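You operate a simulated robot arm through the tools that you are given. There is no shell and no other tool. Be economical: measure what you need, move in short steps, check, and stop when the job is done.

You are at the controls of a simulated robot arm. One attempt, no reset.

JOB
Glue the saddle into the square pipe's hole and let it set.
Fine: brush glue on the patch round the hole first, stand the brush in its cup, put the pot lid back on. A coat counts when it lies all over at full strength: go over it till it gets no stronger.

The check looks at the end state, three seconds after you hand in, the way a careful person would. Anything else that was tipped, shoved, dropped, spilled or broken makes it a failure. Lids that push on must go on centred and level and be pressed home; caps that screw on are set level and turned clockwise until they are tight.

ROBOT AND FRAMES
A 7-joint arm with a two-finger parallel gripper, fixed in place. Base frame: the origin is at the foot of the arm, x ahead of it, y to its left, z up; the work surface is at about z = 0.85. Lengths are in m, angles in rad, forces in N, time in s.
With the tool pointing down near the work surface it reaches from about 0.48 to 0.92 m from the base axis. Its first joint turns from -2.007 to 2.007 rad. Payload 3.91 kg.
Tool frame: the origin (TCP) lies between the finger pads and is the grasp point; the fingertips stand 0.03 m ahead of it; z points along the fingers, y is the line along which they close. Largest opening 0.11 m; finger width 0.02, thickness 0.01; the body of the gripper, 0.048 by 0.112 m, starts 0.055 m behind the TCP.
Orientation is that of the tool frame in the base frame, as a unit quaternion [x, y, z, w]. With the fingers straight down and closing along the base's y, the tool's x points along the base's -x, its y along +y and its z along -z.

CONTROLS
- The arm moves only by the tool send_rows. Its argument "moves" is a list that holds one entry, the list of rows, each a list of 6 numbers: the shift along the base's x, y, z in units of 200 mm (1.0 is 200 mm), then the turn, a rotation vector about the base's x, y, z in units of 120 degrees (1.0 is 120 degrees). In form: [[[dx, dy, dz, wx, wy, wz], ...]]. A call has 1 to 8 rows; each row is the pose to reach, as a shift and turn from the pose commanded when the call began. "gripper" is the finger opening in m, from 0 to 0.11, set as the call begins (left out, the last holds). A call with a number of a shift or a turn outside -1 to 1 is refused whole. Each row takes 0.2 s and may step no farther than 0.05 m and 0.15 rad from the row before; otherwise, or with a gripper value out of range, the whole call is refused. Where a pose cannot be reached the arm comes as near as it can. A force on the tool above 40 N (or 10 N above the force at the start of the call, whichever is more), or a blocked arm, ends the call early, and 0.2 s more pass. The fingers move at their own pace (about 0.153 m/s each) and stop on an object; they squeeze with about 26 N. The grip force told is the motor's: it shows also when the fingers shut on nothing. Time passes only in rows, and 0.2 s behind the last, so rows that repeat a pose let the fingers close. It gives the time, the measured TCP pose, the force on the tool (base axes), the opening and the grip force at its end, in the units of the frame above (readings bear some noise), with the torque about the TCP (base axes, N m) and any sound that the robot's microphone picked up.
- Cameras (640 x 400 px; columns grow to the right, rows downward): "scene" is fixed at [0.0505, -0.6512, 1.4912]; the picture's right is [0.44, -0.90, 0.00], its down [-0.46, -0.22, -0.86] and it looks along [0.77, 0.37, -0.51] (base axes); focal length 325 px, centre (320, 200). "wrist" rides on the gripper at [0.072, 0.017, -0.103] in the tool frame; the picture's right is [-0.23, 0.97, 0.00], its down [-0.76, -0.18, -0.62] and it looks along [-0.61, -0.14, 0.78] (tool axes); focal length 222 px, centre (320, 200). There is no depth. A picture from a camera that has moved, and an enlarged one, comes with that camera's place and axes in the base frame and with its lens.
- camera(camera): a new picture of that camera. The clock stands still meanwhile.
- slide_trunk(by): slides the trunk up (or, below 0, down) by that many m; the arm rides with it, the base frame stays. It gives what a move gives, with no picture.
- close_up(camera, box): a new picture of the part [left, top, right, bottom] of that camera's present view, enlarged. The clock stands still meanwhile.
- hand_in(): hands the job in; it is judged then, once.

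Work in short steps. Places have to be worked out from the pictures, the camera data and where the tool is seen: move nearer, look again, correct. Check each grasp and each placing, and mend what went wrong. You have 120 turns and 76 pictures in all, those below and enlarged ones among them. Open the gripper and draw the arm clear of the work before you hand the job in, unless the task says otherwise; then end with one line.

The tools are called after "Request:" as name(argument=value, ...) on one line, values as JSON. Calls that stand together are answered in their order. send_rows: Moves the arm, as the interface text tells. Its arguments: {"type":"object","properties":{"moves":{"type":"array","items":{"type":"array","items":{"type":"array","items":{"type":"number"}}}},"gripper":{"type":"number"}},"required":["moves"]} The other tools are called the same way: slide_trunk (by) slides the trunk up or down; camera (camera) takes a picture; close_up (camera, box) takes an enlarged picture of a part of a camera's view; hand_in () hands the job in.

At the start:

```text
time_s: 0.0
eef_pos: [0.5432, -0.1186, 1.2699]
ee_rot: [0.0, 1.0, 0.0, 0.0]
contact_force: [0.3, 0.3, -0.1]
torque: [0.03, 0.04, 0.0]
width: 0.1102
grasp_force: 0.0
trunk travel left (down, up): [-0.75, 0.24]
```

scene: 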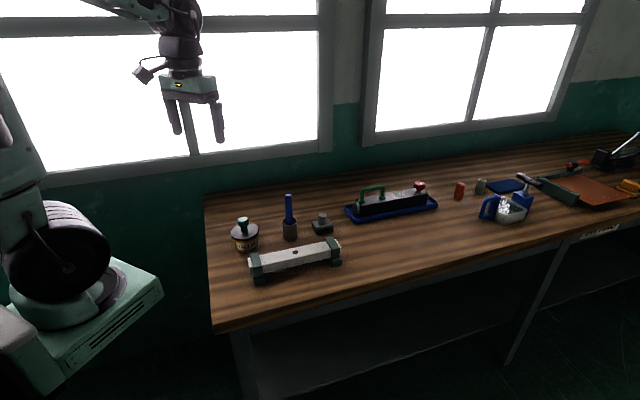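
wrist: 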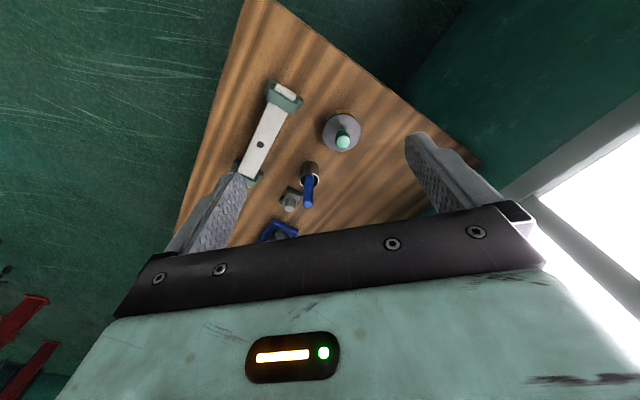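

I start with enlarged views of the work area to locate the pot, brush, saddle, pipe and clamp.

Request:
close_up(camera="scene", box=[210, 170, 450, 320])

Request:
close_up(camera="scene", box=[220, 180, 350, 290])

Request:
close_up(camera="wrist", box=[200, 60, 400, 240])

```text
2.67 times, centred on (330, 245) of scene
camera zoom: at [0.0505, -0.6512, 1.4912], right [0.44, -0.9, 0.0], down [-0.46, -0.22, -0.86], along [0.77, 0.37, -0.51], focal length 866 px, centre (293, 80)
```

zoom: 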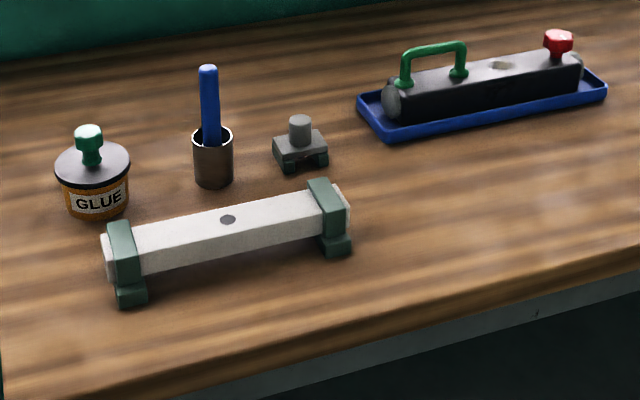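

```text
3.64 times, centred on (285, 235) of scene
camera zoom: at [0.0505, -0.6512, 1.4912], right [0.44, -0.9, 0.0], down [-0.46, -0.22, -0.86], along [0.77, 0.37, -0.51], focal length 1180 px, centre (447, 73)
```

zoom: 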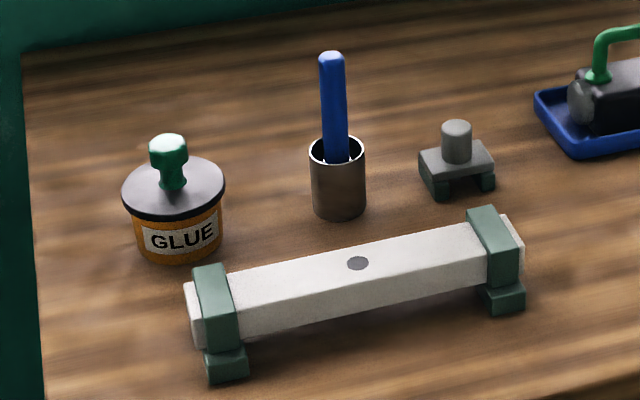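

```text
2.22 times, centred on (300, 150) of wrist
camera zoom: at [0.4706, -0.1012, 1.3747], right [0.23, 0.97, 0.0], down [0.76, -0.18, 0.62], along [0.61, -0.14, -0.78], focal length 494 px, centre (364, 311)
```

zoom: 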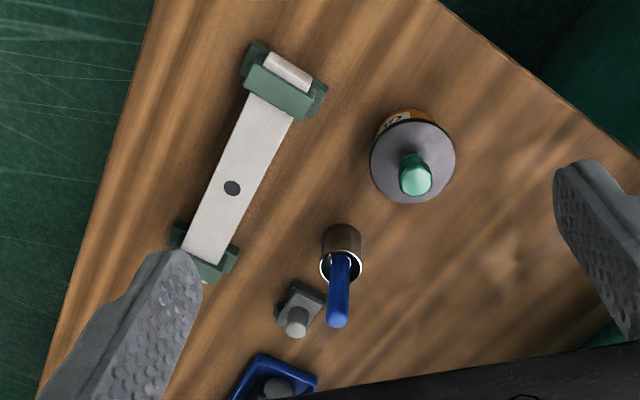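

Rough estimates: hole (0.645,-0.285), pot (0.65,-0.11), brush cup (0.77,-0.20), saddle (0.83,-0.285); the pipe runs at about -45°. I move nearer, staying above the brush, to look with the wrist camera.

Request:
send_rows(moves=[[[0.077, -0.131, -0.15, 0, 0, 0], [0.154, -0.262, -0.3, 0, 0, 0], [0.231, -0.393, -0.45, 0, 0, 0], [0.308, -0.524, -0.6, 0, 0, 0], [0.385, -0.655, -0.75, 0, 0, 0]]])

Request:
camera(camera="wrist")

```text
time_s: 1.2
eef_pos: [0.62, -0.2506, 1.12]
ee_rot: [0.0, 1.0, 0.0, 0.001]
contact_force: [0.0, 0.4, 0.3]
torque: [-0.03, -0.02, -0.02]
width: 0.1101
grasp_force: 0.1
trunk travel left (down, up): [-0.75, 0.24]
```

```text
70 pictures are left
camera wrist: at [0.5472, -0.2329, 1.2244], right [0.23, 0.97, 0.0], down [0.76, -0.18, 0.62], along [0.61, -0.14, -0.78], focal length 222 px, centre (320, 200)
```

wrist: 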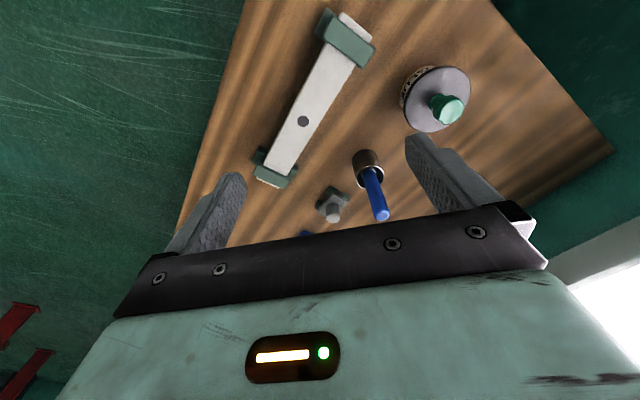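

The wrist views agree: hole ≈ (0.652,-0.2815, 0.90), lid ≈ (0.662,-0.097, 0.907). I move above the pot for a close view of the lid knob.

Request:
send_rows(moves=[[[0.0525, 0.19, -0.1, 0, 0, 0], [0.105, 0.38, -0.2, 0, 0, 0], [0.1575, 0.575, -0.3, 0, 0, 0], [0.21, 0.767, -0.4, 0, 0, 0]]])

Request:
camera(camera="wrist")

Request:
close_up(camera="scene", box=[220, 190, 270, 270])

```text
time_s: 2.2
eef_pos: [0.661, -0.0949, 1.0395]
ee_rot: [0.001, 1.0, 0.001, -0.001]
contact_force: [-1.1, 0.3, -0.1]
torque: [0.04, 0.01, -0.03]
width: 0.1098
grasp_force: 0.1
trunk travel left (down, up): [-0.75, 0.24]
```

```text
69 pictures are left
camera wrist: at [0.589, -0.0791, 1.1444], right [0.23, 0.97, 0.0], down [0.76, -0.18, 0.62], along [0.61, -0.14, -0.78], focal length 222 px, centre (320, 200)
```

wrist: 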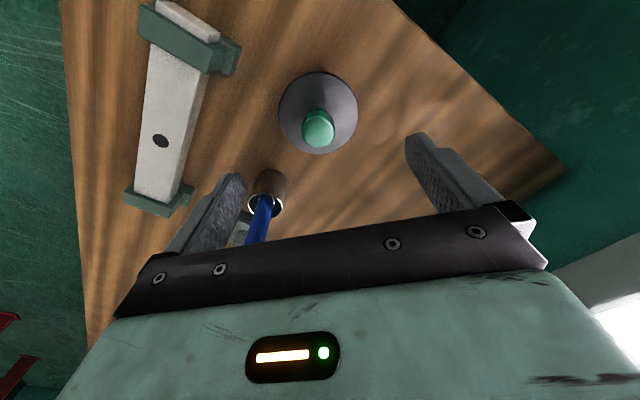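

```text
5.00 times, centred on (245, 230) of scene
camera zoom: at [0.0505, -0.6512, 1.4912], right [0.44, -0.9, 0.0], down [-0.46, -0.22, -0.86], along [0.77, 0.37, -0.51], focal length 1623 px, centre (695, 50)
```

zoom: 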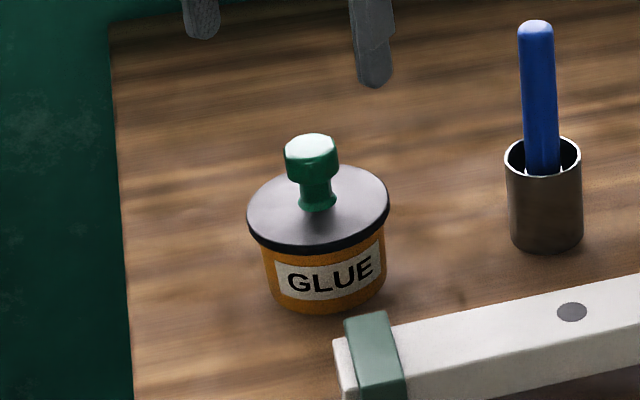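

Lid centre ≈ (0.662,-0.0964), knob head top z ≈ 0.948, lid top ≈ 0.905. I descend so the pads hold the knob head, and close.

Request:
send_rows(moves=[[[0, 0, -0.2, 0, 0, 0], [0, 0, -0.35, 0, 0, 0], [0, 0, -0.49, 0, 0, 0]]])

Request:
send_rows(moves=[[[0, 0, 0, 0, 0, 0], [0, 0, 0, 0, 0, 0], [0, 0, 0, 0, 0, 0]]], gripper=0.0)

Request:
camera(camera="wrist")

```text
time_s: 3.0
eef_pos: [0.6623, -0.0969, 0.9412]
ee_rot: [-0.001, 1.0, 0.0, 0.0]
contact_force: [0.9, -0.4, -0.3]
torque: [-0.01, 0.01, -0.01]
width: 0.11
grasp_force: 0.1
trunk travel left (down, up): [-0.75, 0.24]
```

```text
time_s: 3.8
eef_pos: [0.6614, -0.0969, 0.943]
ee_rot: [0.001, 1.0, 0.0, 0.0]
contact_force: [0.1, 0.3, -0.1]
torque: [0.02, 0.0, 0.03]
width: 0.0306
grasp_force: 26.6
trunk travel left (down, up): [-0.75, 0.24]
```

```text
67 pictures are left
camera wrist: at [0.5896, -0.0791, 1.0465], right [0.23, 0.97, 0.0], down [0.76, -0.18, 0.62], along [0.61, -0.14, -0.78], focal length 222 px, centre (320, 200)
```

wrist: 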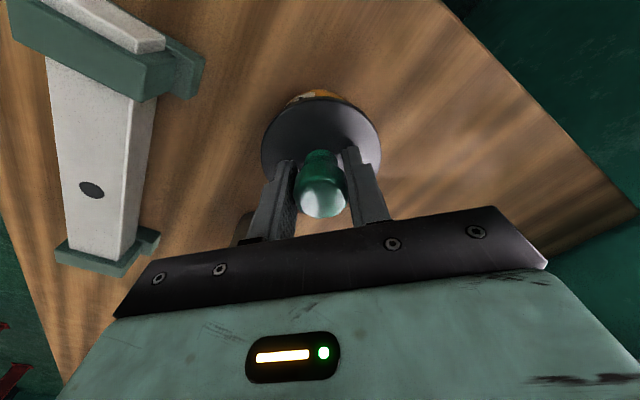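

Knob gripped (width 0.031). I lift slowly to see whether the lid comes off.

Request:
send_rows(moves=[[[0, 0, 0.03, 0, 0, 0], [0, 0, 0.08, 0, 0, 0], [0, 0, 0.16, 0, 0, 0], [0, 0, 0.25, 0, 0, 0]]])

Request:
close_up(camera="scene", box=[200, 170, 300, 270])

```text
time_s: 4.8
eef_pos: [0.6626, -0.0957, 0.9928]
ee_rot: [0.0, 1.0, 0.0, 0.0]
contact_force: [0.1, 0.2, -0.5]
torque: [-0.01, 0.04, 0.01]
width: 0.0306
grasp_force: 25.8
trunk travel left (down, up): [-0.75, 0.24]
```

```text
4.00 times, centred on (250, 220) of scene
camera zoom: at [0.0505, -0.6512, 1.4912], right [0.44, -0.9, 0.0], down [-0.46, -0.22, -0.86], along [0.77, 0.37, -0.51], focal length 1298 px, centre (600, 120)
```

zoom: 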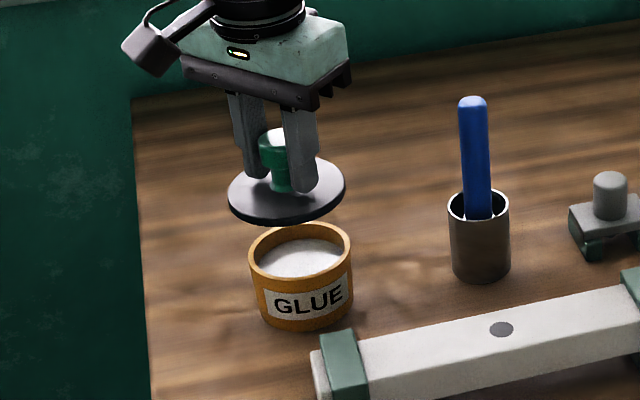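

The lid is off and hanging level. I carry it to free table at (0.79,-0.06) and come down close to the surface.

Request:
send_rows(moves=[[[0.21, 0.06, 0, 0, 0, 0], [0.42, 0.12, 0, 0, 0, 0], [0.64, 0.18, 0, 0, 0, 0], [0.64, 0.18, -0.2, 0, 0, 0], [0.64, 0.18, -0.36, 0, 0, 0]]])

Request:
close_up(camera="scene", box=[200, 170, 300, 270])

```text
time_s: 6.0
eef_pos: [0.7911, -0.0594, 0.9201]
ee_rot: [0.0, 1.0, 0.0, 0.0]
contact_force: [-0.2, -0.4, 0.5]
torque: [0.0, -0.01, 0.02]
width: 0.0307
grasp_force: 26.2
trunk travel left (down, up): [-0.75, 0.24]
```

```text
4.00 times, centred on (250, 220) of scene
camera zoom: at [0.0505, -0.6512, 1.4912], right [0.44, -0.9, 0.0], down [-0.46, -0.22, -0.86], along [0.77, 0.37, -0.51], focal length 1298 px, centre (600, 120)
```

zoom: 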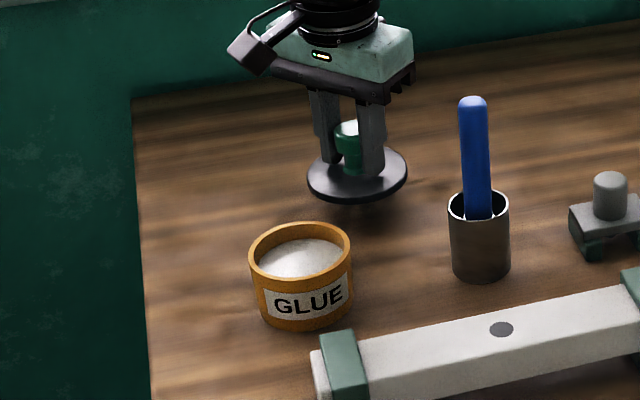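

Still 1–2 cm above the table. I lower in small steps, watching the force.

Request:
send_rows(moves=[[[0, 0, -0.03, 0, 0, 0], [0, 0, -0.045, 0, 0, 0], [0, 0, -0.06, 0, 0, 0], [0, 0, -0.07, 0, 0, 0]]])

Request:
send_rows(moves=[[[0, 0, -0.01, 0, 0, 0], [0, 0, -0.02, 0, 0, 0]]])

```text
time_s: 7.0
eef_pos: [0.7894, -0.0604, 0.9064]
ee_rot: [0.0, 1.0, -0.001, -0.001]
contact_force: [-0.7, -0.3, 0.2]
torque: [0.01, -0.03, 0.0]
width: 0.0306
grasp_force: 25.7
trunk travel left (down, up): [-0.75, 0.24]
```

```text
time_s: 7.6
eef_pos: [0.7894, -0.06, 0.9026]
ee_rot: [-0.001, 1.0, -0.001, 0.0]
contact_force: [-0.5, 0.0, -0.6]
torque: [-0.01, 0.0, 0.01]
width: 0.0305
grasp_force: 25.9
trunk travel left (down, up): [-0.75, 0.24]
```

No contact yet; continue lowering.

Request:
send_rows(moves=[[[0, 0, -0.01, 0, 0, 0], [0, 0, -0.02, 0, 0, 0]]])

Request:
send_rows(moves=[[[0, 0, -0.01, 0, 0, 0]]])

Request:
close_up(camera="scene", box=[230, 190, 290, 240])

```text
time_s: 8.2
eef_pos: [0.7901, -0.0595, 0.8997]
ee_rot: [0.0, 1.0, 0.0, 0.0]
contact_force: [-0.4, 0.0, 1.1]
torque: [0.02, -0.06, 0.03]
width: 0.0305
grasp_force: 26.0
trunk travel left (down, up): [-0.75, 0.24]
```

```text
time_s: 8.6
eef_pos: [0.7899, -0.0589, 0.8976]
ee_rot: [-0.001, 1.0, 0.0, 0.001]
contact_force: [-3.8, 0.2, 15.5]
torque: [0.06, 0.15, 0.02]
width: 0.0304
grasp_force: 26.0
trunk travel left (down, up): [-0.75, 0.24]
```

```text
8.00 times, centred on (260, 215) of scene
camera zoom: at [0.0505, -0.6512, 1.4912], right [0.44, -0.9, 0.0], down [-0.46, -0.22, -0.86], along [0.77, 0.37, -0.51], focal length 2597 px, centre (800, 80)
```

zoom: 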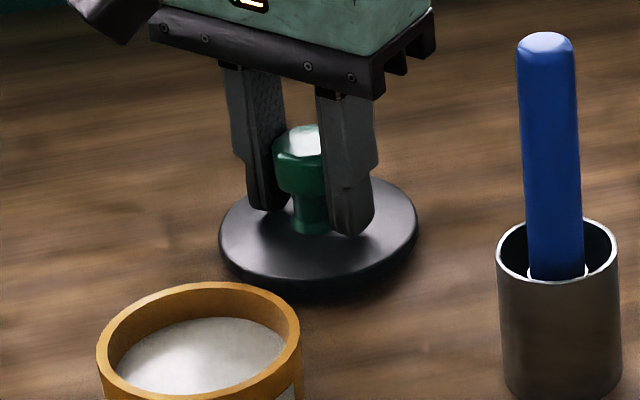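

Lid rests on the table (TCP z 0.898, centre ≈ (0.790,-0.0595)). I open a little, rise clear, and go to look at the brush.

Request:
send_rows(moves=[[[0, 0, 0.005, 0, 0, 0], [0, 0, 0.005, 0, 0, 0]]], gripper=0.06)

Request:
send_rows(moves=[[[0, 0, 0.25, 0, 0, 0], [0, 0, 0.5, 0, 0, 0], [0, 0, 0.75, 0, 0, 0], [-0.1, -0.2, 0.9, 0, 0, 0], [-0.25, -0.4, 1.0, 0, 0, 0], [-0.4, -0.55, 1.0, 0, 0, 0], [-0.5, -0.705, 1.0, 0, 0, 0]]])

Request:
camera(camera="wrist")

```text
time_s: 9.2
eef_pos: [0.7892, -0.0592, 0.8963]
ee_rot: [0.0, 1.0, 0.001, -0.001]
contact_force: [0.0, -0.3, -0.8]
torque: [-0.01, -0.01, 0.01]
width: 0.06
grasp_force: 0.0
trunk travel left (down, up): [-0.75, 0.24]
```

```text
refused: row 4 steps farther than a row can; nothing moved
```

```text
63 pictures are left
camera wrist: at [0.7176, -0.0427, 1.0014], right [0.23, 0.97, 0.0], down [0.76, -0.18, 0.62], along [0.61, -0.14, -0.78], focal length 222 px, centre (320, 200)
```

wrist: 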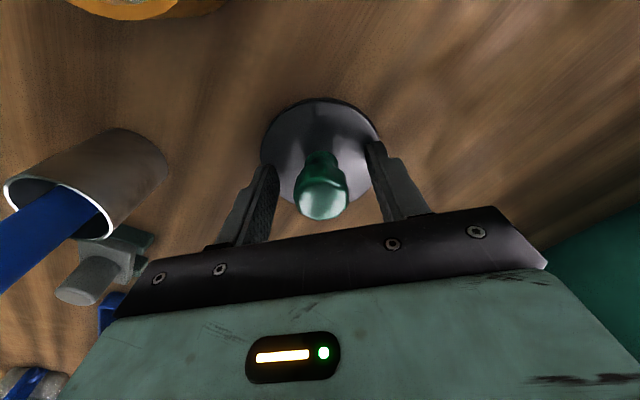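

The lid lies flat and released. I redo the move in smaller steps.

Request:
send_rows(moves=[[[0, 0, 0.24, 0, 0, 0], [0, 0, 0.48, 0, 0, 0], [0, 0, 0.72, 0, 0, 0], [0, 0, 0.96, 0, 0, 0], [-0.13, -0.18, 1.0, 0, 0, 0], [-0.26, -0.36, 1.0, 0, 0, 0], [-0.39, -0.54, 1.0, 0, 0, 0], [-0.5, -0.7, 1.0, 0, 0, 0]]])

Request:
camera(camera="wrist")

```text
time_s: 11.0
eef_pos: [0.6895, -0.1996, 1.0988]
ee_rot: [0.0, 1.0, 0.0, 0.0]
contact_force: [0.7, -0.7, 0.6]
torque: [-0.04, 0.0, 0.0]
width: 0.06
grasp_force: 0.0
trunk travel left (down, up): [-0.75, 0.24]
```

```text
62 pictures are left
camera wrist: at [0.6179, -0.1825, 1.2027], right [0.23, 0.97, 0.0], down [0.76, -0.18, 0.62], along [0.61, -0.14, -0.78], focal length 222 px, centre (320, 200)
```

wrist: 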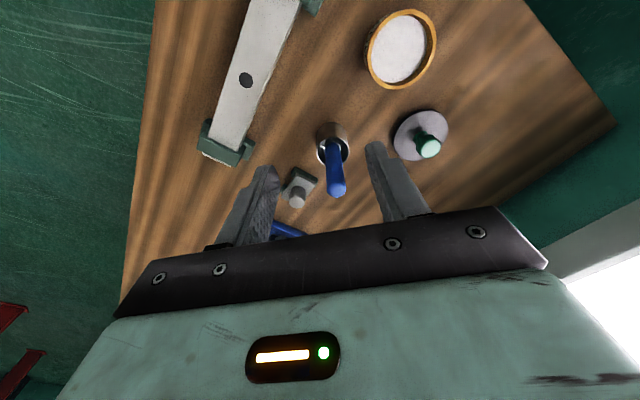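

Triangulating two wrist views puts the cup axis at (0.7615,-0.1976), rim z 0.912, and brush top ≈ (0.761,-0.197,1.009). I move over and descend to grip the handle at z ≈ 0.967.

Request:
send_rows(moves=[[[0.18, 0.007, 0, 0, 0, 0], [0.357, 0.015, 0, 0, 0, 0], [0.357, 0.015, -0.2, 0, 0, 0], [0.357, 0.015, -0.4, 0, 0, 0], [0.357, 0.015, -0.56, 0, 0, 0], [0.357, 0.015, -0.655, 0, 0, 0]]])

Request:
close_up(camera="scene", box=[250, 160, 330, 250])

Request:
camera(camera="wrist")

```text
time_s: 12.4
eef_pos: [0.7623, -0.1973, 0.9664]
ee_rot: [0.0, 1.0, 0.0, 0.0]
contact_force: [0.9, 0.5, 0.7]
torque: [0.02, 0.0, 0.02]
width: 0.06
grasp_force: 0.1
trunk travel left (down, up): [-0.75, 0.24]
```

```text
4.44 times, centred on (290, 205) of scene
camera zoom: at [0.0505, -0.6512, 1.4912], right [0.44, -0.9, 0.0], down [-0.46, -0.22, -0.86], along [0.77, 0.37, -0.51], focal length 1443 px, centre (453, 178)
```

zoom: 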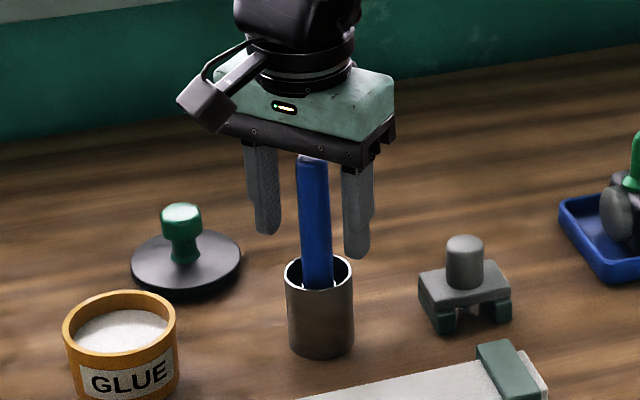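

```text
60 pictures are left
camera wrist: at [0.6889, -0.1796, 1.0697], right [0.23, 0.97, 0.0], down [0.76, -0.18, 0.62], along [0.61, -0.14, -0.78], focal length 222 px, centre (320, 200)
```

wrist: 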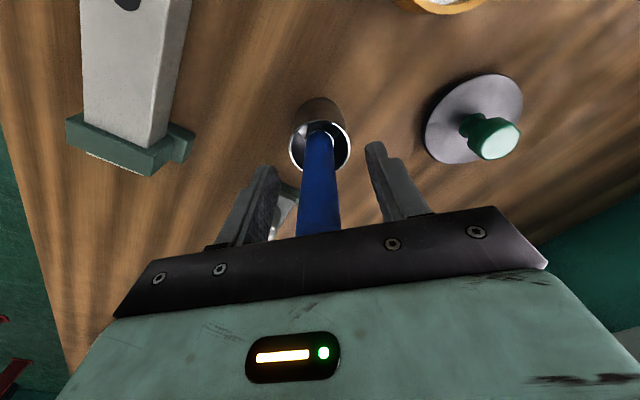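

The handle stands between the pads. Closing on it.

Request:
send_rows(moves=[[[0, 0, 0, 0, 0, 0], [0, 0, 0, 0, 0, 0], [0, 0, 0, 0, 0, 0]]], gripper=0.0)

Request:
send_rows(moves=[[[0, 0, 0.15, 0, 0, 0], [0, 0, 0.35, 0, 0, 0], [0, 0, 0.55, 0, 0, 0], [0, 0, 0.7, 0, 0, 0]]])

Request:
close_up(camera="scene", box=[240, 120, 340, 250])

Request:
camera(camera="wrist")

```text
time_s: 13.2
eef_pos: [0.7613, -0.197, 0.9654]
ee_rot: [0.001, 1.0, -0.001, 0.0]
contact_force: [-0.3, -0.2, 0.6]
torque: [0.02, 0.02, -0.02]
width: 0.0213
grasp_force: 25.7
trunk travel left (down, up): [-0.75, 0.24]
```

```text
time_s: 14.2
eef_pos: [0.7615, -0.197, 1.1055]
ee_rot: [0.0, 1.0, 0.0, 0.0]
contact_force: [0.6, -0.4, -0.5]
torque: [-0.01, -0.01, -0.02]
width: 0.0208
grasp_force: 25.9
trunk travel left (down, up): [-0.75, 0.24]
```

```text
3.08 times, centred on (290, 185) of scene
camera zoom: at [0.0505, -0.6512, 1.4912], right [0.44, -0.9, 0.0], down [-0.46, -0.22, -0.86], along [0.77, 0.37, -0.51], focal length 999 px, centre (412, 246)
```

zoom: 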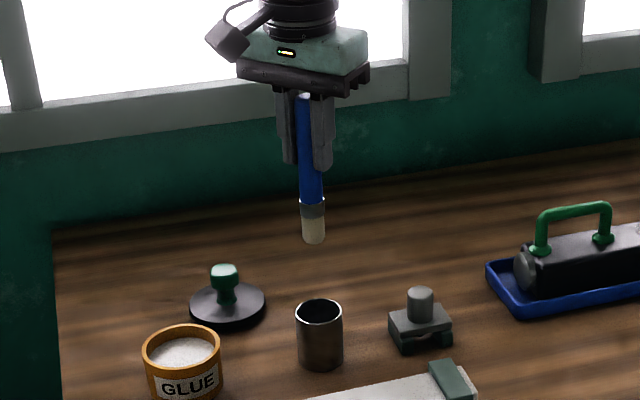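

```text
58 pictures are left
camera wrist: at [0.6887, -0.1806, 1.2102], right [0.23, 0.97, 0.0], down [0.76, -0.18, 0.62], along [0.61, -0.14, -0.78], focal length 222 px, centre (320, 200)
```

wrist: 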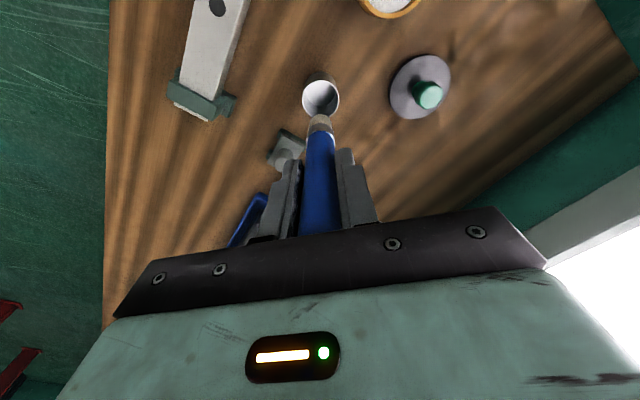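

Brush is out. I zoom the wrist view to see the bristle tip relative to the tool.

Request:
close_up(camera="wrist", box=[280, 70, 360, 150])

Request:
close_up(camera="scene", box=[270, 140, 310, 210])

```text
5.00 times, centred on (320, 110) of wrist
camera zoom: at [0.6887, -0.1806, 1.2102], right [0.23, 0.97, 0.0], down [0.76, -0.18, 0.62], along [0.61, -0.14, -0.78], focal length 1111 px, centre (320, 650)
```

zoom: 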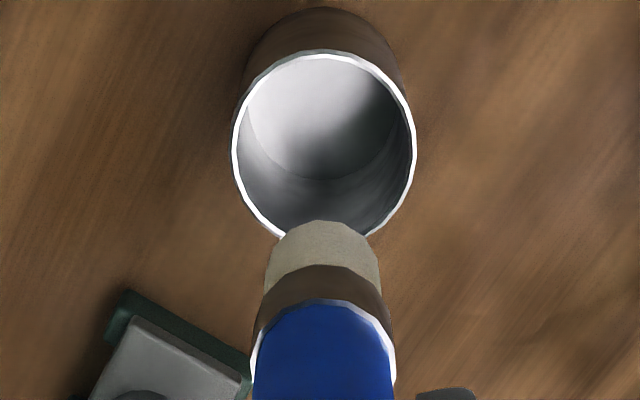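

```text
5.71 times, centred on (290, 175) of scene
camera zoom: at [0.0505, -0.6512, 1.4912], right [0.44, -0.9, 0.0], down [-0.46, -0.22, -0.86], along [0.77, 0.37, -0.51], focal length 1855 px, centre (491, 343)
```

zoom: 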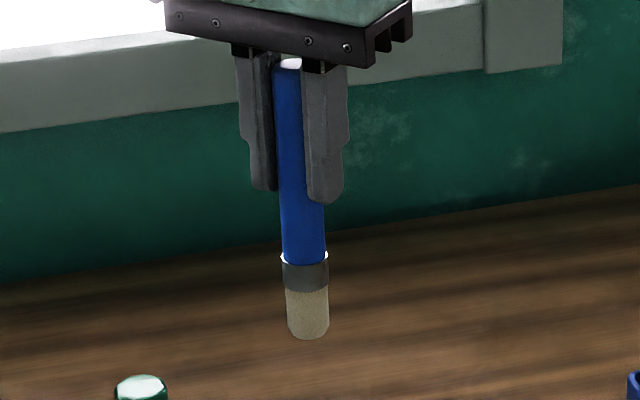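

Tip is right under the TCP, 0.106 m below it, diameter ~0.021. I carry it over the pot (0.6615,-0.097) and dip to tip z ≈ 0.875.

Request:
send_rows(moves=[[[-0.17, 0.165, 0, 0, 0, 0], [-0.34, 0.33, 0, 0, 0, 0], [-0.5, 0.5, 0, 0, 0, 0], [-0.5, 0.5, -0.2, 0, 0, 0], [-0.5, 0.5, -0.4, 0, 0, 0], [-0.5, 0.5, -0.54, 0, 0, 0]]])

Request:
close_up(camera="scene", box=[210, 180, 280, 260])

```text
time_s: 15.6
eef_pos: [0.6609, -0.0963, 0.9983]
ee_rot: [0.0, 1.0, 0.0, -0.001]
contact_force: [-0.4, -0.3, -0.2]
torque: [0.02, -0.01, 0.01]
width: 0.0209
grasp_force: 26.1
trunk travel left (down, up): [-0.75, 0.24]
```

```text
5.00 times, centred on (245, 220) of scene
camera zoom: at [0.0505, -0.6512, 1.4912], right [0.44, -0.9, 0.0], down [-0.46, -0.22, -0.86], along [0.77, 0.37, -0.51], focal length 1623 px, centre (695, 100)
```

zoom: 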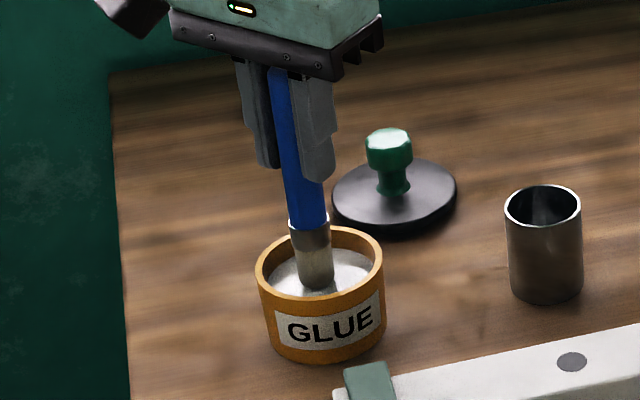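

The bristles are just reaching the glue. I dip 14 mm deeper, pause, and look.

Request:
send_rows(moves=[[[0, 0, -0.04, 0, 0, 0], [0, 0, -0.075, 0, 0, 0], [0, 0, -0.075, 0, 0, 0], [0, 0, -0.075, 0, 0, 0]]])

Request:
send_rows(moves=[[[0, 0, 0.15, 0, 0, 0], [0, 0, 0.3, 0, 0, 0], [0, 0, 0.3, 0, 0, 0]]])

Request:
close_up(camera="scene", box=[210, 180, 280, 260])

Request:
close_up(camera="wrist", box=[40, 60, 340, 240])

```text
time_s: 16.6
eef_pos: [0.6613, -0.0964, 0.985]
ee_rot: [-0.001, 1.0, 0.0, 0.001]
contact_force: [3.9, 2.3, 24.2]
torque: [0.2, -0.35, -0.02]
width: 0.0214
grasp_force: 26.3
trunk travel left (down, up): [-0.75, 0.24]
```

```text
time_s: 17.4
eef_pos: [0.661, -0.098, 1.0442]
ee_rot: [0.0, 1.0, -0.001, -0.001]
contact_force: [-0.7, 0.2, 0.2]
torque: [0.01, -0.03, 0.03]
width: 0.0211
grasp_force: 26.2
trunk travel left (down, up): [-0.75, 0.24]
```

```text
5.00 times, centred on (245, 220) of scene
camera zoom: at [0.0505, -0.6512, 1.4912], right [0.44, -0.9, 0.0], down [-0.46, -0.22, -0.86], along [0.77, 0.37, -0.51], focal length 1623 px, centre (695, 100)
```

zoom: 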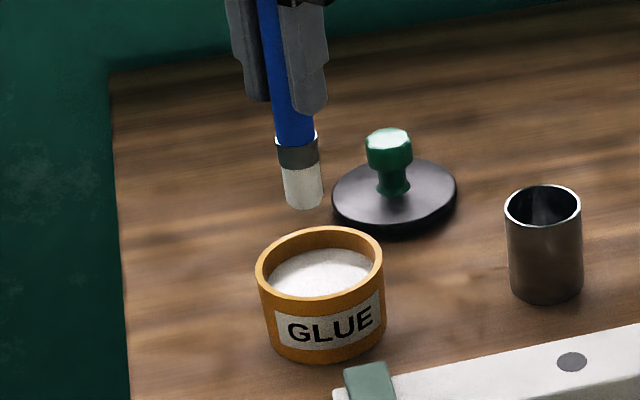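

```text
2.13 times, centred on (190, 150) of wrist
camera zoom: at [0.5878, -0.0805, 1.1486], right [0.23, 0.97, 0.0], down [0.76, -0.18, 0.62], along [0.61, -0.14, -0.78], focal length 474 px, centre (597, 307)
```

zoom: 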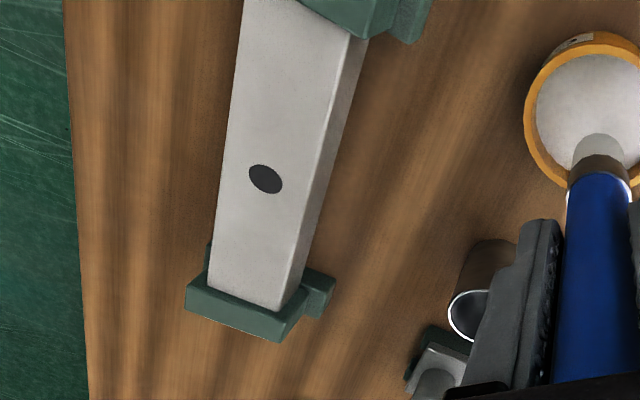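

Bristles are white with glue (24 N at the bottom of the dip; the brush may have slid up a few mm). Pipe: direction ≈ (0.713,-0.701), ~0.042 wide, hole (0.652,-0.282). I move over the pipe beside the hole and lower to feel contact.

Request:
send_rows(moves=[[[-0.03, -0.22, 0, 0, 0, 0], [-0.06, -0.44, 0, 0, 0, 0], [-0.09, -0.66, 0, 0, 0, 0], [-0.11, -0.86, 0, 0, 0, 0], [-0.11, -0.86, -0.11, 0, 0, 0]]])

Request:
close_up(camera="scene", box=[240, 200, 350, 280])

Request:
camera(camera="wrist")

```text
time_s: 18.6
eef_pos: [0.6387, -0.2693, 1.022]
ee_rot: [0.001, 1.0, 0.0, 0.0]
contact_force: [-1.1, 0.2, -0.8]
torque: [0.02, 0.02, 0.02]
width: 0.0212
grasp_force: 25.8
trunk travel left (down, up): [-0.75, 0.24]
```

```text
5.00 times, centred on (295, 240) of scene
camera zoom: at [0.0505, -0.6512, 1.4912], right [0.44, -0.9, 0.0], down [-0.46, -0.22, -0.86], along [0.77, 0.37, -0.51], focal length 1623 px, centre (445, 0)
```

zoom: 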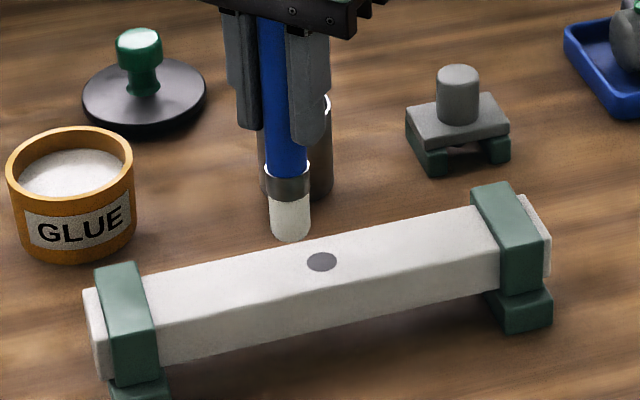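

```text
51 pictures are left
camera wrist: at [0.5665, -0.2524, 1.1262], right [0.23, 0.97, 0.0], down [0.76, -0.18, 0.62], along [0.61, -0.14, -0.78], focal length 222 px, centre (320, 200)
```

wrist: 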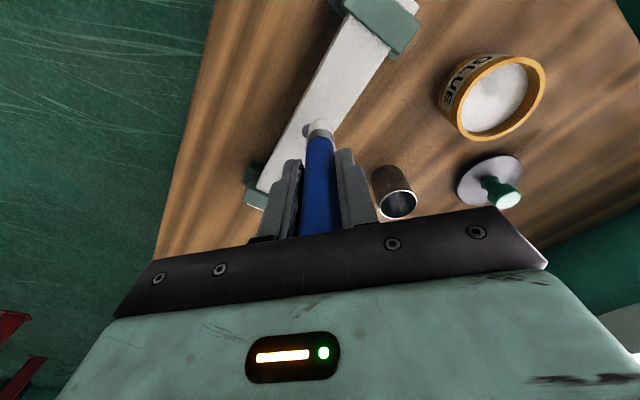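

The brush hangs just above the pipe behind the hole. I lower in small steps to contact.

Request:
send_rows(moves=[[[0, 0, -0.03, 0, 0, 0], [0, 0, -0.05, 0, 0, 0]]])

Request:
send_rows(moves=[[[0, 0, -0.015, 0, 0, 0], [0, 0, -0.03, 0, 0, 0]]])

Request:
close_up(camera="scene", box=[240, 200, 350, 280])

```text
time_s: 19.2
eef_pos: [0.6392, -0.2698, 1.0116]
ee_rot: [0.0, 1.0, 0.0, -0.001]
contact_force: [-0.6, -0.9, -0.4]
torque: [0.02, 0.0, -0.03]
width: 0.0211
grasp_force: 26.4
trunk travel left (down, up): [-0.75, 0.24]
```

```text
time_s: 19.8
eef_pos: [0.6385, -0.2698, 1.005]
ee_rot: [0.0, 1.0, 0.001, 0.0]
contact_force: [-1.0, 0.4, -0.7]
torque: [0.0, -0.02, 0.03]
width: 0.0211
grasp_force: 25.6
trunk travel left (down, up): [-0.75, 0.24]
```

```text
5.00 times, centred on (295, 240) of scene
camera zoom: at [0.0505, -0.6512, 1.4912], right [0.44, -0.9, 0.0], down [-0.46, -0.22, -0.86], along [0.77, 0.37, -0.51], focal length 1623 px, centre (445, 0)
```

zoom: 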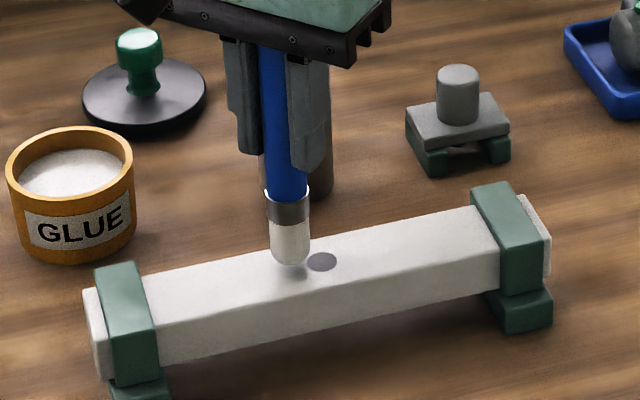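

Nearly touching (shadow right below). Lower on.

Request:
send_rows(moves=[[[0, 0, -0.01, 0, 0, 0], [0, 0, -0.02, 0, 0, 0]]])

Request:
send_rows(moves=[[[0, 0, -0.01, 0, 0, 0]]])

Request:
send_rows(moves=[[[0, 0, -0.01, 0, 0, 0]]])

```text
time_s: 20.4
eef_pos: [0.6382, -0.2688, 1.0002]
ee_rot: [0.0, 1.0, 0.0, -0.001]
contact_force: [-0.1, -0.7, -1.2]
torque: [-0.05, 0.01, -0.02]
width: 0.0212
grasp_force: 26.1
trunk travel left (down, up): [-0.75, 0.24]
```

```text
time_s: 20.8
eef_pos: [0.6394, -0.2693, 0.999]
ee_rot: [0.001, 1.0, 0.001, -0.001]
contact_force: [0.0, -0.7, -1.0]
torque: [0.0, 0.04, 0.01]
width: 0.0211
grasp_force: 25.9
trunk travel left (down, up): [-0.75, 0.24]
```

```text
time_s: 21.2
eef_pos: [0.6382, -0.269, 0.9982]
ee_rot: [0.0, 1.0, -0.001, -0.001]
contact_force: [-2.8, 1.2, 10.0]
torque: [0.06, 0.23, 0.02]
width: 0.0211
grasp_force: 25.2
trunk travel left (down, up): [-0.75, 0.24]
```

Light contact (10 N) at TCP z ≈ 0.998. I brush a first pass of three lines around the hole.

Request:
send_rows(moves=[[[0.0677, -0.0666, 0, 0, 0, 0], [0.1355, -0.1332, 0, 0, 0, 0], [0.1741, -0.094, 0, 0, 0, 0], [0.1063, -0.0274, 0, 0, 0, 0], [0.0315, 0.0462, 0, 0, 0, 0], [-0.0457, -0.0322, 0, 0, 0, 0], [0.0291, -0.1058, 0, 0, 0, 0], [0.0969, -0.1724, 0, 0, 0, 0]]])

Request:
close_up(camera="scene", box=[265, 225, 325, 270])

```text
time_s: 23.0
eef_pos: [0.6583, -0.3046, 0.9983]
ee_rot: [0.0, 1.0, 0.0, -0.001]
contact_force: [-2.4, 2.4, 13.7]
torque: [0.3, 0.21, 0.01]
width: 0.0212
grasp_force: 26.1
trunk travel left (down, up): [-0.75, 0.24]
```

```text
8.89 times, centred on (295, 248) of scene
camera zoom: at [0.0505, -0.6512, 1.4912], right [0.44, -0.9, 0.0], down [-0.46, -0.22, -0.86], along [0.77, 0.37, -0.51], focal length 2886 px, centre (542, -222)
```

zoom: 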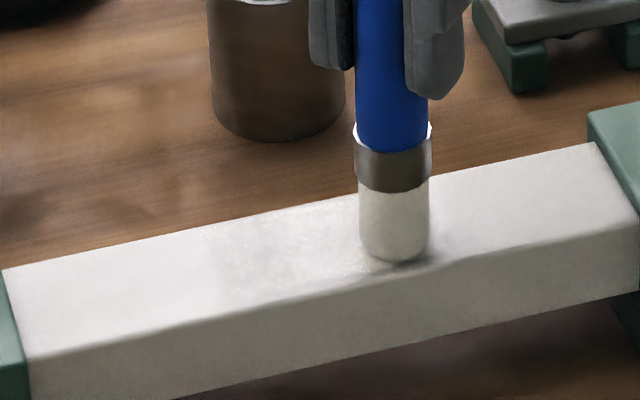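

Glue shows as a whitish layer. I lift a little and move aside to look at the coverage.

Request:
send_rows(moves=[[[0, 0, 0.1, 0, 0, 0], [0.1, 0.2, 0.2, 0, 0, 0], [0.15, 0.4, 0.3, 0, 0, 0]]])

Request:
close_up(camera="scene", box=[265, 225, 325, 270])

Request:
close_up(camera="wrist", box=[140, 20, 340, 180])

```text
time_s: 23.8
eef_pos: [0.6884, -0.2254, 1.0567]
ee_rot: [0.001, 1.0, 0.0, 0.001]
contact_force: [0.1, -0.9, 0.1]
torque: [0.07, 0.01, -0.01]
width: 0.0212
grasp_force: 26.3
trunk travel left (down, up): [-0.75, 0.24]
```

```text
8.89 times, centred on (295, 248) of scene
camera zoom: at [0.0505, -0.6512, 1.4912], right [0.44, -0.9, 0.0], down [-0.46, -0.22, -0.86], along [0.77, 0.37, -0.51], focal length 2886 px, centre (542, -222)
```

zoom: 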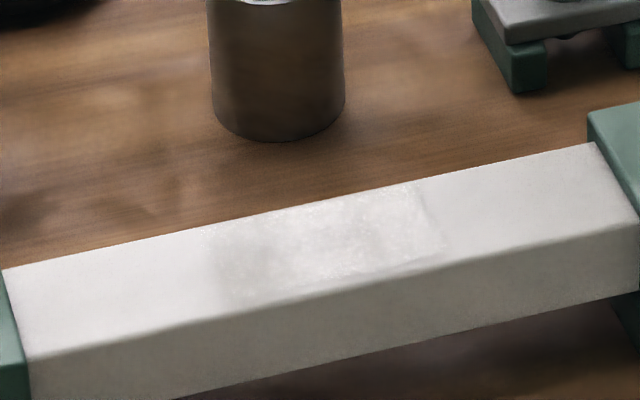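

```text
2.50 times, centred on (240, 100) of wrist
camera zoom: at [0.616, -0.2076, 1.1614], right [0.23, 0.97, 0.0], down [0.76, -0.18, 0.62], along [0.61, -0.14, -0.78], focal length 555 px, centre (520, 450)
```

zoom: 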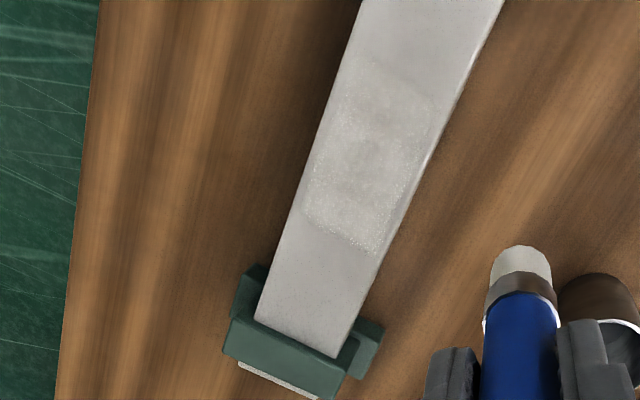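

The glue layer shows as a speckled rectangle (about ±34 mm × ±18 mm around the hole), weaker toward the near end. I make a second, wider pass.

Request:
send_rows(moves=[[[-0.16, -0.115, 0, 0, 0, 0], [-0.3149, -0.2271, 0, 0, 0, 0], [-0.3149, -0.2271, -0.2, 0, 0, 0], [-0.3149, -0.2271, -0.3, 0, 0, 0], [-0.2186, -0.3217, -0.3, 0, 0, 0], [-0.1223, -0.4163, -0.3, 0, 0, 0], [-0.0837, -0.3771, -0.3, 0, 0, 0], [-0.18, -0.2825, -0.3, 0, 0, 0]]])

Request:
send_rows(moves=[[[-0.0963, 0.0946, 0, 0, 0, 0], [-0.0577, 0.1338, 0, 0, 0, 0], [0.0386, 0.0392, 0, 0, 0, 0], [0.1348, -0.0554, 0, 0, 0, 0], [0.1348, -0.0554, 0.1, 0, 0, 0], [0.18, 0.15, 0.2, 0, 0, 0], [0.18, 0.2825, 0.3, 0, 0, 0]]])

Request:
close_up(camera="wrist", box=[200, 20, 340, 132])

```text
time_s: 25.6
eef_pos: [0.6534, -0.2805, 0.9975]
ee_rot: [0.0, 1.0, -0.001, 0.001]
contact_force: [2.1, -0.4, 7.7]
torque: [-0.08, -0.21, -0.01]
width: 0.0211
grasp_force: 25.5
trunk travel left (down, up): [-0.75, 0.24]
```

```text
time_s: 27.2
eef_pos: [0.6877, -0.2246, 1.0581]
ee_rot: [0.0, 1.0, 0.0, 0.0]
contact_force: [-0.6, -0.6, -0.4]
torque: [0.02, 0.01, 0.0]
width: 0.0212
grasp_force: 26.1
trunk travel left (down, up): [-0.75, 0.24]
```

```text
3.57 times, centred on (270, 76) of wrist
camera zoom: at [0.6156, -0.2068, 1.1623], right [0.23, 0.97, 0.0], down [0.76, -0.18, 0.62], along [0.61, -0.14, -0.78], focal length 793 px, centre (499, 643)
```

zoom: 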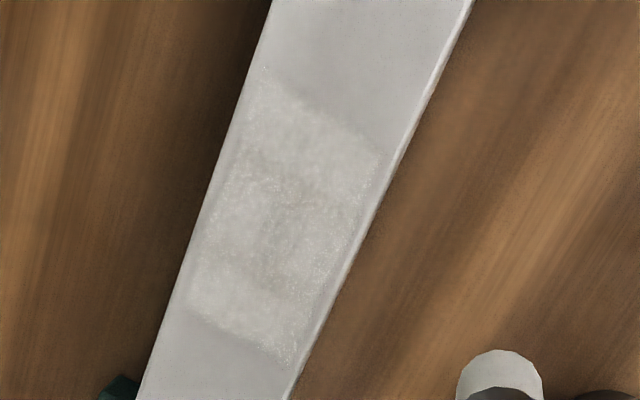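

The patch has a sharp-edged rectangle outline; the middle still looks thinner. I re-dip the brush.

Request:
send_rows(moves=[[[-0.045, 0.22, 0, 0, 0, 0], [-0.09, 0.43, 0, 0, 0, 0], [-0.1335, 0.64, 0, 0, 0, 0], [-0.1335, 0.64, -0.2, 0, 0, 0], [-0.1335, 0.64, -0.33, 0, 0, 0], [-0.1335, 0.64, -0.35, 0, 0, 0]]])

Request:
close_up(camera="scene", box=[215, 190, 295, 260])

```text
time_s: 28.6
eef_pos: [0.6618, -0.0965, 0.9863]
ee_rot: [0.0, 1.0, 0.001, 0.0]
contact_force: [-0.5, 0.4, -0.5]
torque: [0.0, -0.02, 0.01]
width: 0.021
grasp_force: 26.2
trunk travel left (down, up): [-0.75, 0.24]
```

```text
5.71 times, centred on (255, 225) of scene
camera zoom: at [0.0505, -0.6512, 1.4912], right [0.44, -0.9, 0.0], down [-0.46, -0.22, -0.86], along [0.77, 0.37, -0.51], focal length 1855 px, centre (691, 57)
```

zoom: 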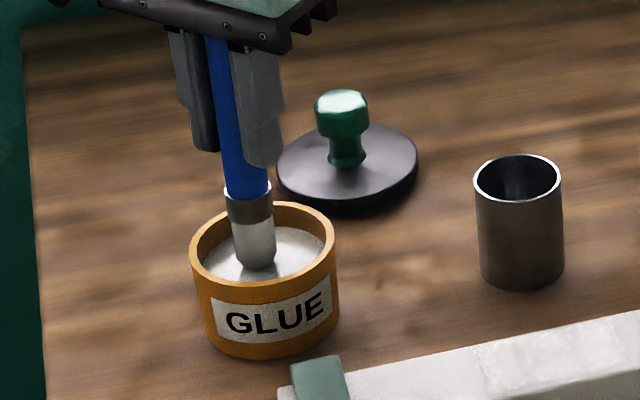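

At the glue surface; I press 2 mm further, hold, lift, and travel back above the pipe.

Request:
send_rows(moves=[[[0, 0, -0.01, 0, 0, 0], [0, 0, -0.012, 0, 0, 0], [0, 0, -0.012, 0, 0, 0], [0, 0, 0.15, 0, 0, 0], [0, 0, 0.35, 0, 0, 0]]])

Request:
send_rows(moves=[[[0.03, -0.22, 0, 0, 0, 0], [0.06, -0.43, 0, 0, 0, 0], [0.1335, -0.64, 0, 0, 0, 0]]])

Request:
send_rows(moves=[[[-0.16, -0.115, 0, 0, 0, 0], [-0.3149, -0.2271, 0, 0, 0, 0], [-0.3149, -0.2271, -0.2, 0, 0, 0], [-0.3149, -0.2271, -0.3, 0, 0, 0], [-0.2186, -0.3217, -0.3, 0, 0, 0], [-0.1223, -0.4163, -0.3, 0, 0, 0], [-0.0837, -0.3771, -0.3, 0, 0, 0], [-0.18, -0.2825, -0.3, 0, 0, 0]]])

Request:
send_rows(moves=[[[-0.0963, 0.0946, 0, 0, 0, 0], [-0.0577, 0.1338, 0, 0, 0, 0], [0.0386, 0.0392, 0, 0, 0, 0], [0.1348, -0.0554, 0, 0, 0, 0], [0.1348, -0.0554, 0.1, 0, 0, 0], [0.18, 0.15, 0.2, 0, 0, 0], [0.18, 0.2825, 0.3, 0, 0, 0]]])

Request:
close_up(camera="wrist", box=[200, 20, 340, 132])

```text
time_s: 29.8
eef_pos: [0.663, -0.0958, 1.0571]
ee_rot: [0.0, 1.0, 0.0, 0.0]
contact_force: [-0.4, -0.7, -0.1]
torque: [-0.04, 0.04, -0.01]
width: 0.0211
grasp_force: 25.8
trunk travel left (down, up): [-0.75, 0.24]
```

```text
time_s: 30.6
eef_pos: [0.6897, -0.2233, 1.0574]
ee_rot: [-0.001, 1.0, 0.001, 0.0]
contact_force: [0.0, 1.0, 0.1]
torque: [-0.08, -0.01, 0.0]
width: 0.021
grasp_force: 26.4
trunk travel left (down, up): [-0.75, 0.24]
```

```text
time_s: 32.4
eef_pos: [0.6531, -0.2802, 0.9982]
ee_rot: [0.001, 1.0, -0.001, -0.001]
contact_force: [0.0, 0.2, 4.6]
torque: [0.0, -0.04, 0.01]
width: 0.0212
grasp_force: 26.0
trunk travel left (down, up): [-0.75, 0.24]
```

```text
time_s: 34.0
eef_pos: [0.6869, -0.2228, 1.0574]
ee_rot: [0.001, 1.0, 0.001, 0.0]
contact_force: [-0.2, -0.8, 0.2]
torque: [0.03, 0.02, 0.02]
width: 0.021
grasp_force: 25.8
trunk travel left (down, up): [-0.75, 0.24]
```

```text
3.57 times, centred on (270, 76) of wrist
camera zoom: at [0.6158, -0.2061, 1.1622], right [0.23, 0.97, 0.0], down [0.76, -0.18, 0.62], along [0.61, -0.14, -0.78], focal length 793 px, centre (499, 643)
```

zoom: 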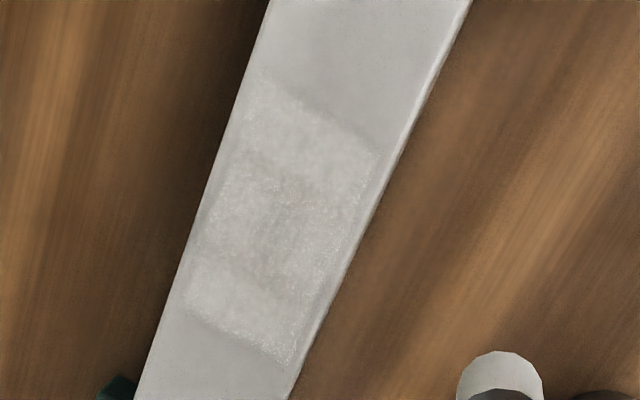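

Almost unchanged — close to saturation. One more pass with offset lines (b = ±6, ±15 mm) to be sure it is even.

Request:
send_rows(moves=[[[-0.128, -0.083, 0, 0, 0, 0], [-0.2553, -0.1665, 0, 0, 0, 0], [-0.2553, -0.1665, -0.2, 0, 0, 0], [-0.2553, -0.1665, -0.3, 0, 0, 0], [-0.159, -0.2611, -0.3, 0, 0, 0], [-0.0627, -0.3557, -0.3, 0, 0, 0], [-0.1048, -0.3985, -0.3, 0, 0, 0], [-0.201, -0.3039, -0.3, 0, 0, 0]]])

Request:
send_rows(moves=[[[-0.0963, 0.0946, 0, 0, 0, 0], [-0.1278, 0.0625, 0, 0, 0, 0], [-0.0315, -0.0321, 0, 0, 0, 0], [0.0648, -0.1267, 0, 0, 0, 0], [0.17, -0.0197, 0, 0, 0, 0], [0.0737, 0.0749, 0, 0, 0, 0], [-0.0226, 0.1695, 0, 0, 0, 0], [-0.0226, 0.1695, 0.1, 0, 0, 0]]])

Request:
send_rows(moves=[[[0.11, 0.065, 0.1, 0, 0, 0], [0.2237, 0.1344, 0.2, 0, 0, 0]]])

Request:
close_up(camera="wrist", box=[200, 20, 340, 132])

```text
time_s: 35.8
eef_pos: [0.6472, -0.2846, 0.9975]
ee_rot: [0.0, 1.0, 0.0, 0.0]
contact_force: [-0.1, 0.3, 0.6]
torque: [0.03, 0.04, 0.03]
width: 0.0211
grasp_force: 25.9
trunk travel left (down, up): [-0.75, 0.24]
```

```text
time_s: 37.6
eef_pos: [0.6433, -0.2505, 1.0162]
ee_rot: [-0.001, 1.0, 0.0, 0.0]
contact_force: [-0.4, 0.1, 0.2]
torque: [0.02, -0.02, -0.01]
width: 0.0213
grasp_force: 26.2
trunk travel left (down, up): [-0.75, 0.24]
```

```text
time_s: 38.2
eef_pos: [0.6883, -0.2245, 1.0556]
ee_rot: [0.001, 1.0, 0.001, 0.0]
contact_force: [-0.2, -0.1, -0.1]
torque: [0.02, 0.0, -0.04]
width: 0.0211
grasp_force: 25.9
trunk travel left (down, up): [-0.75, 0.24]
```

```text
3.57 times, centred on (270, 76) of wrist
camera zoom: at [0.616, -0.2066, 1.1612], right [0.23, 0.97, 0.0], down [0.76, -0.18, 0.62], along [0.61, -0.14, -0.78], focal length 793 px, centre (499, 643)
```

zoom: 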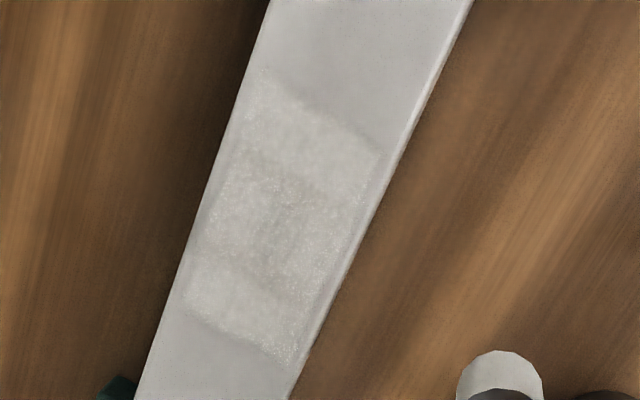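

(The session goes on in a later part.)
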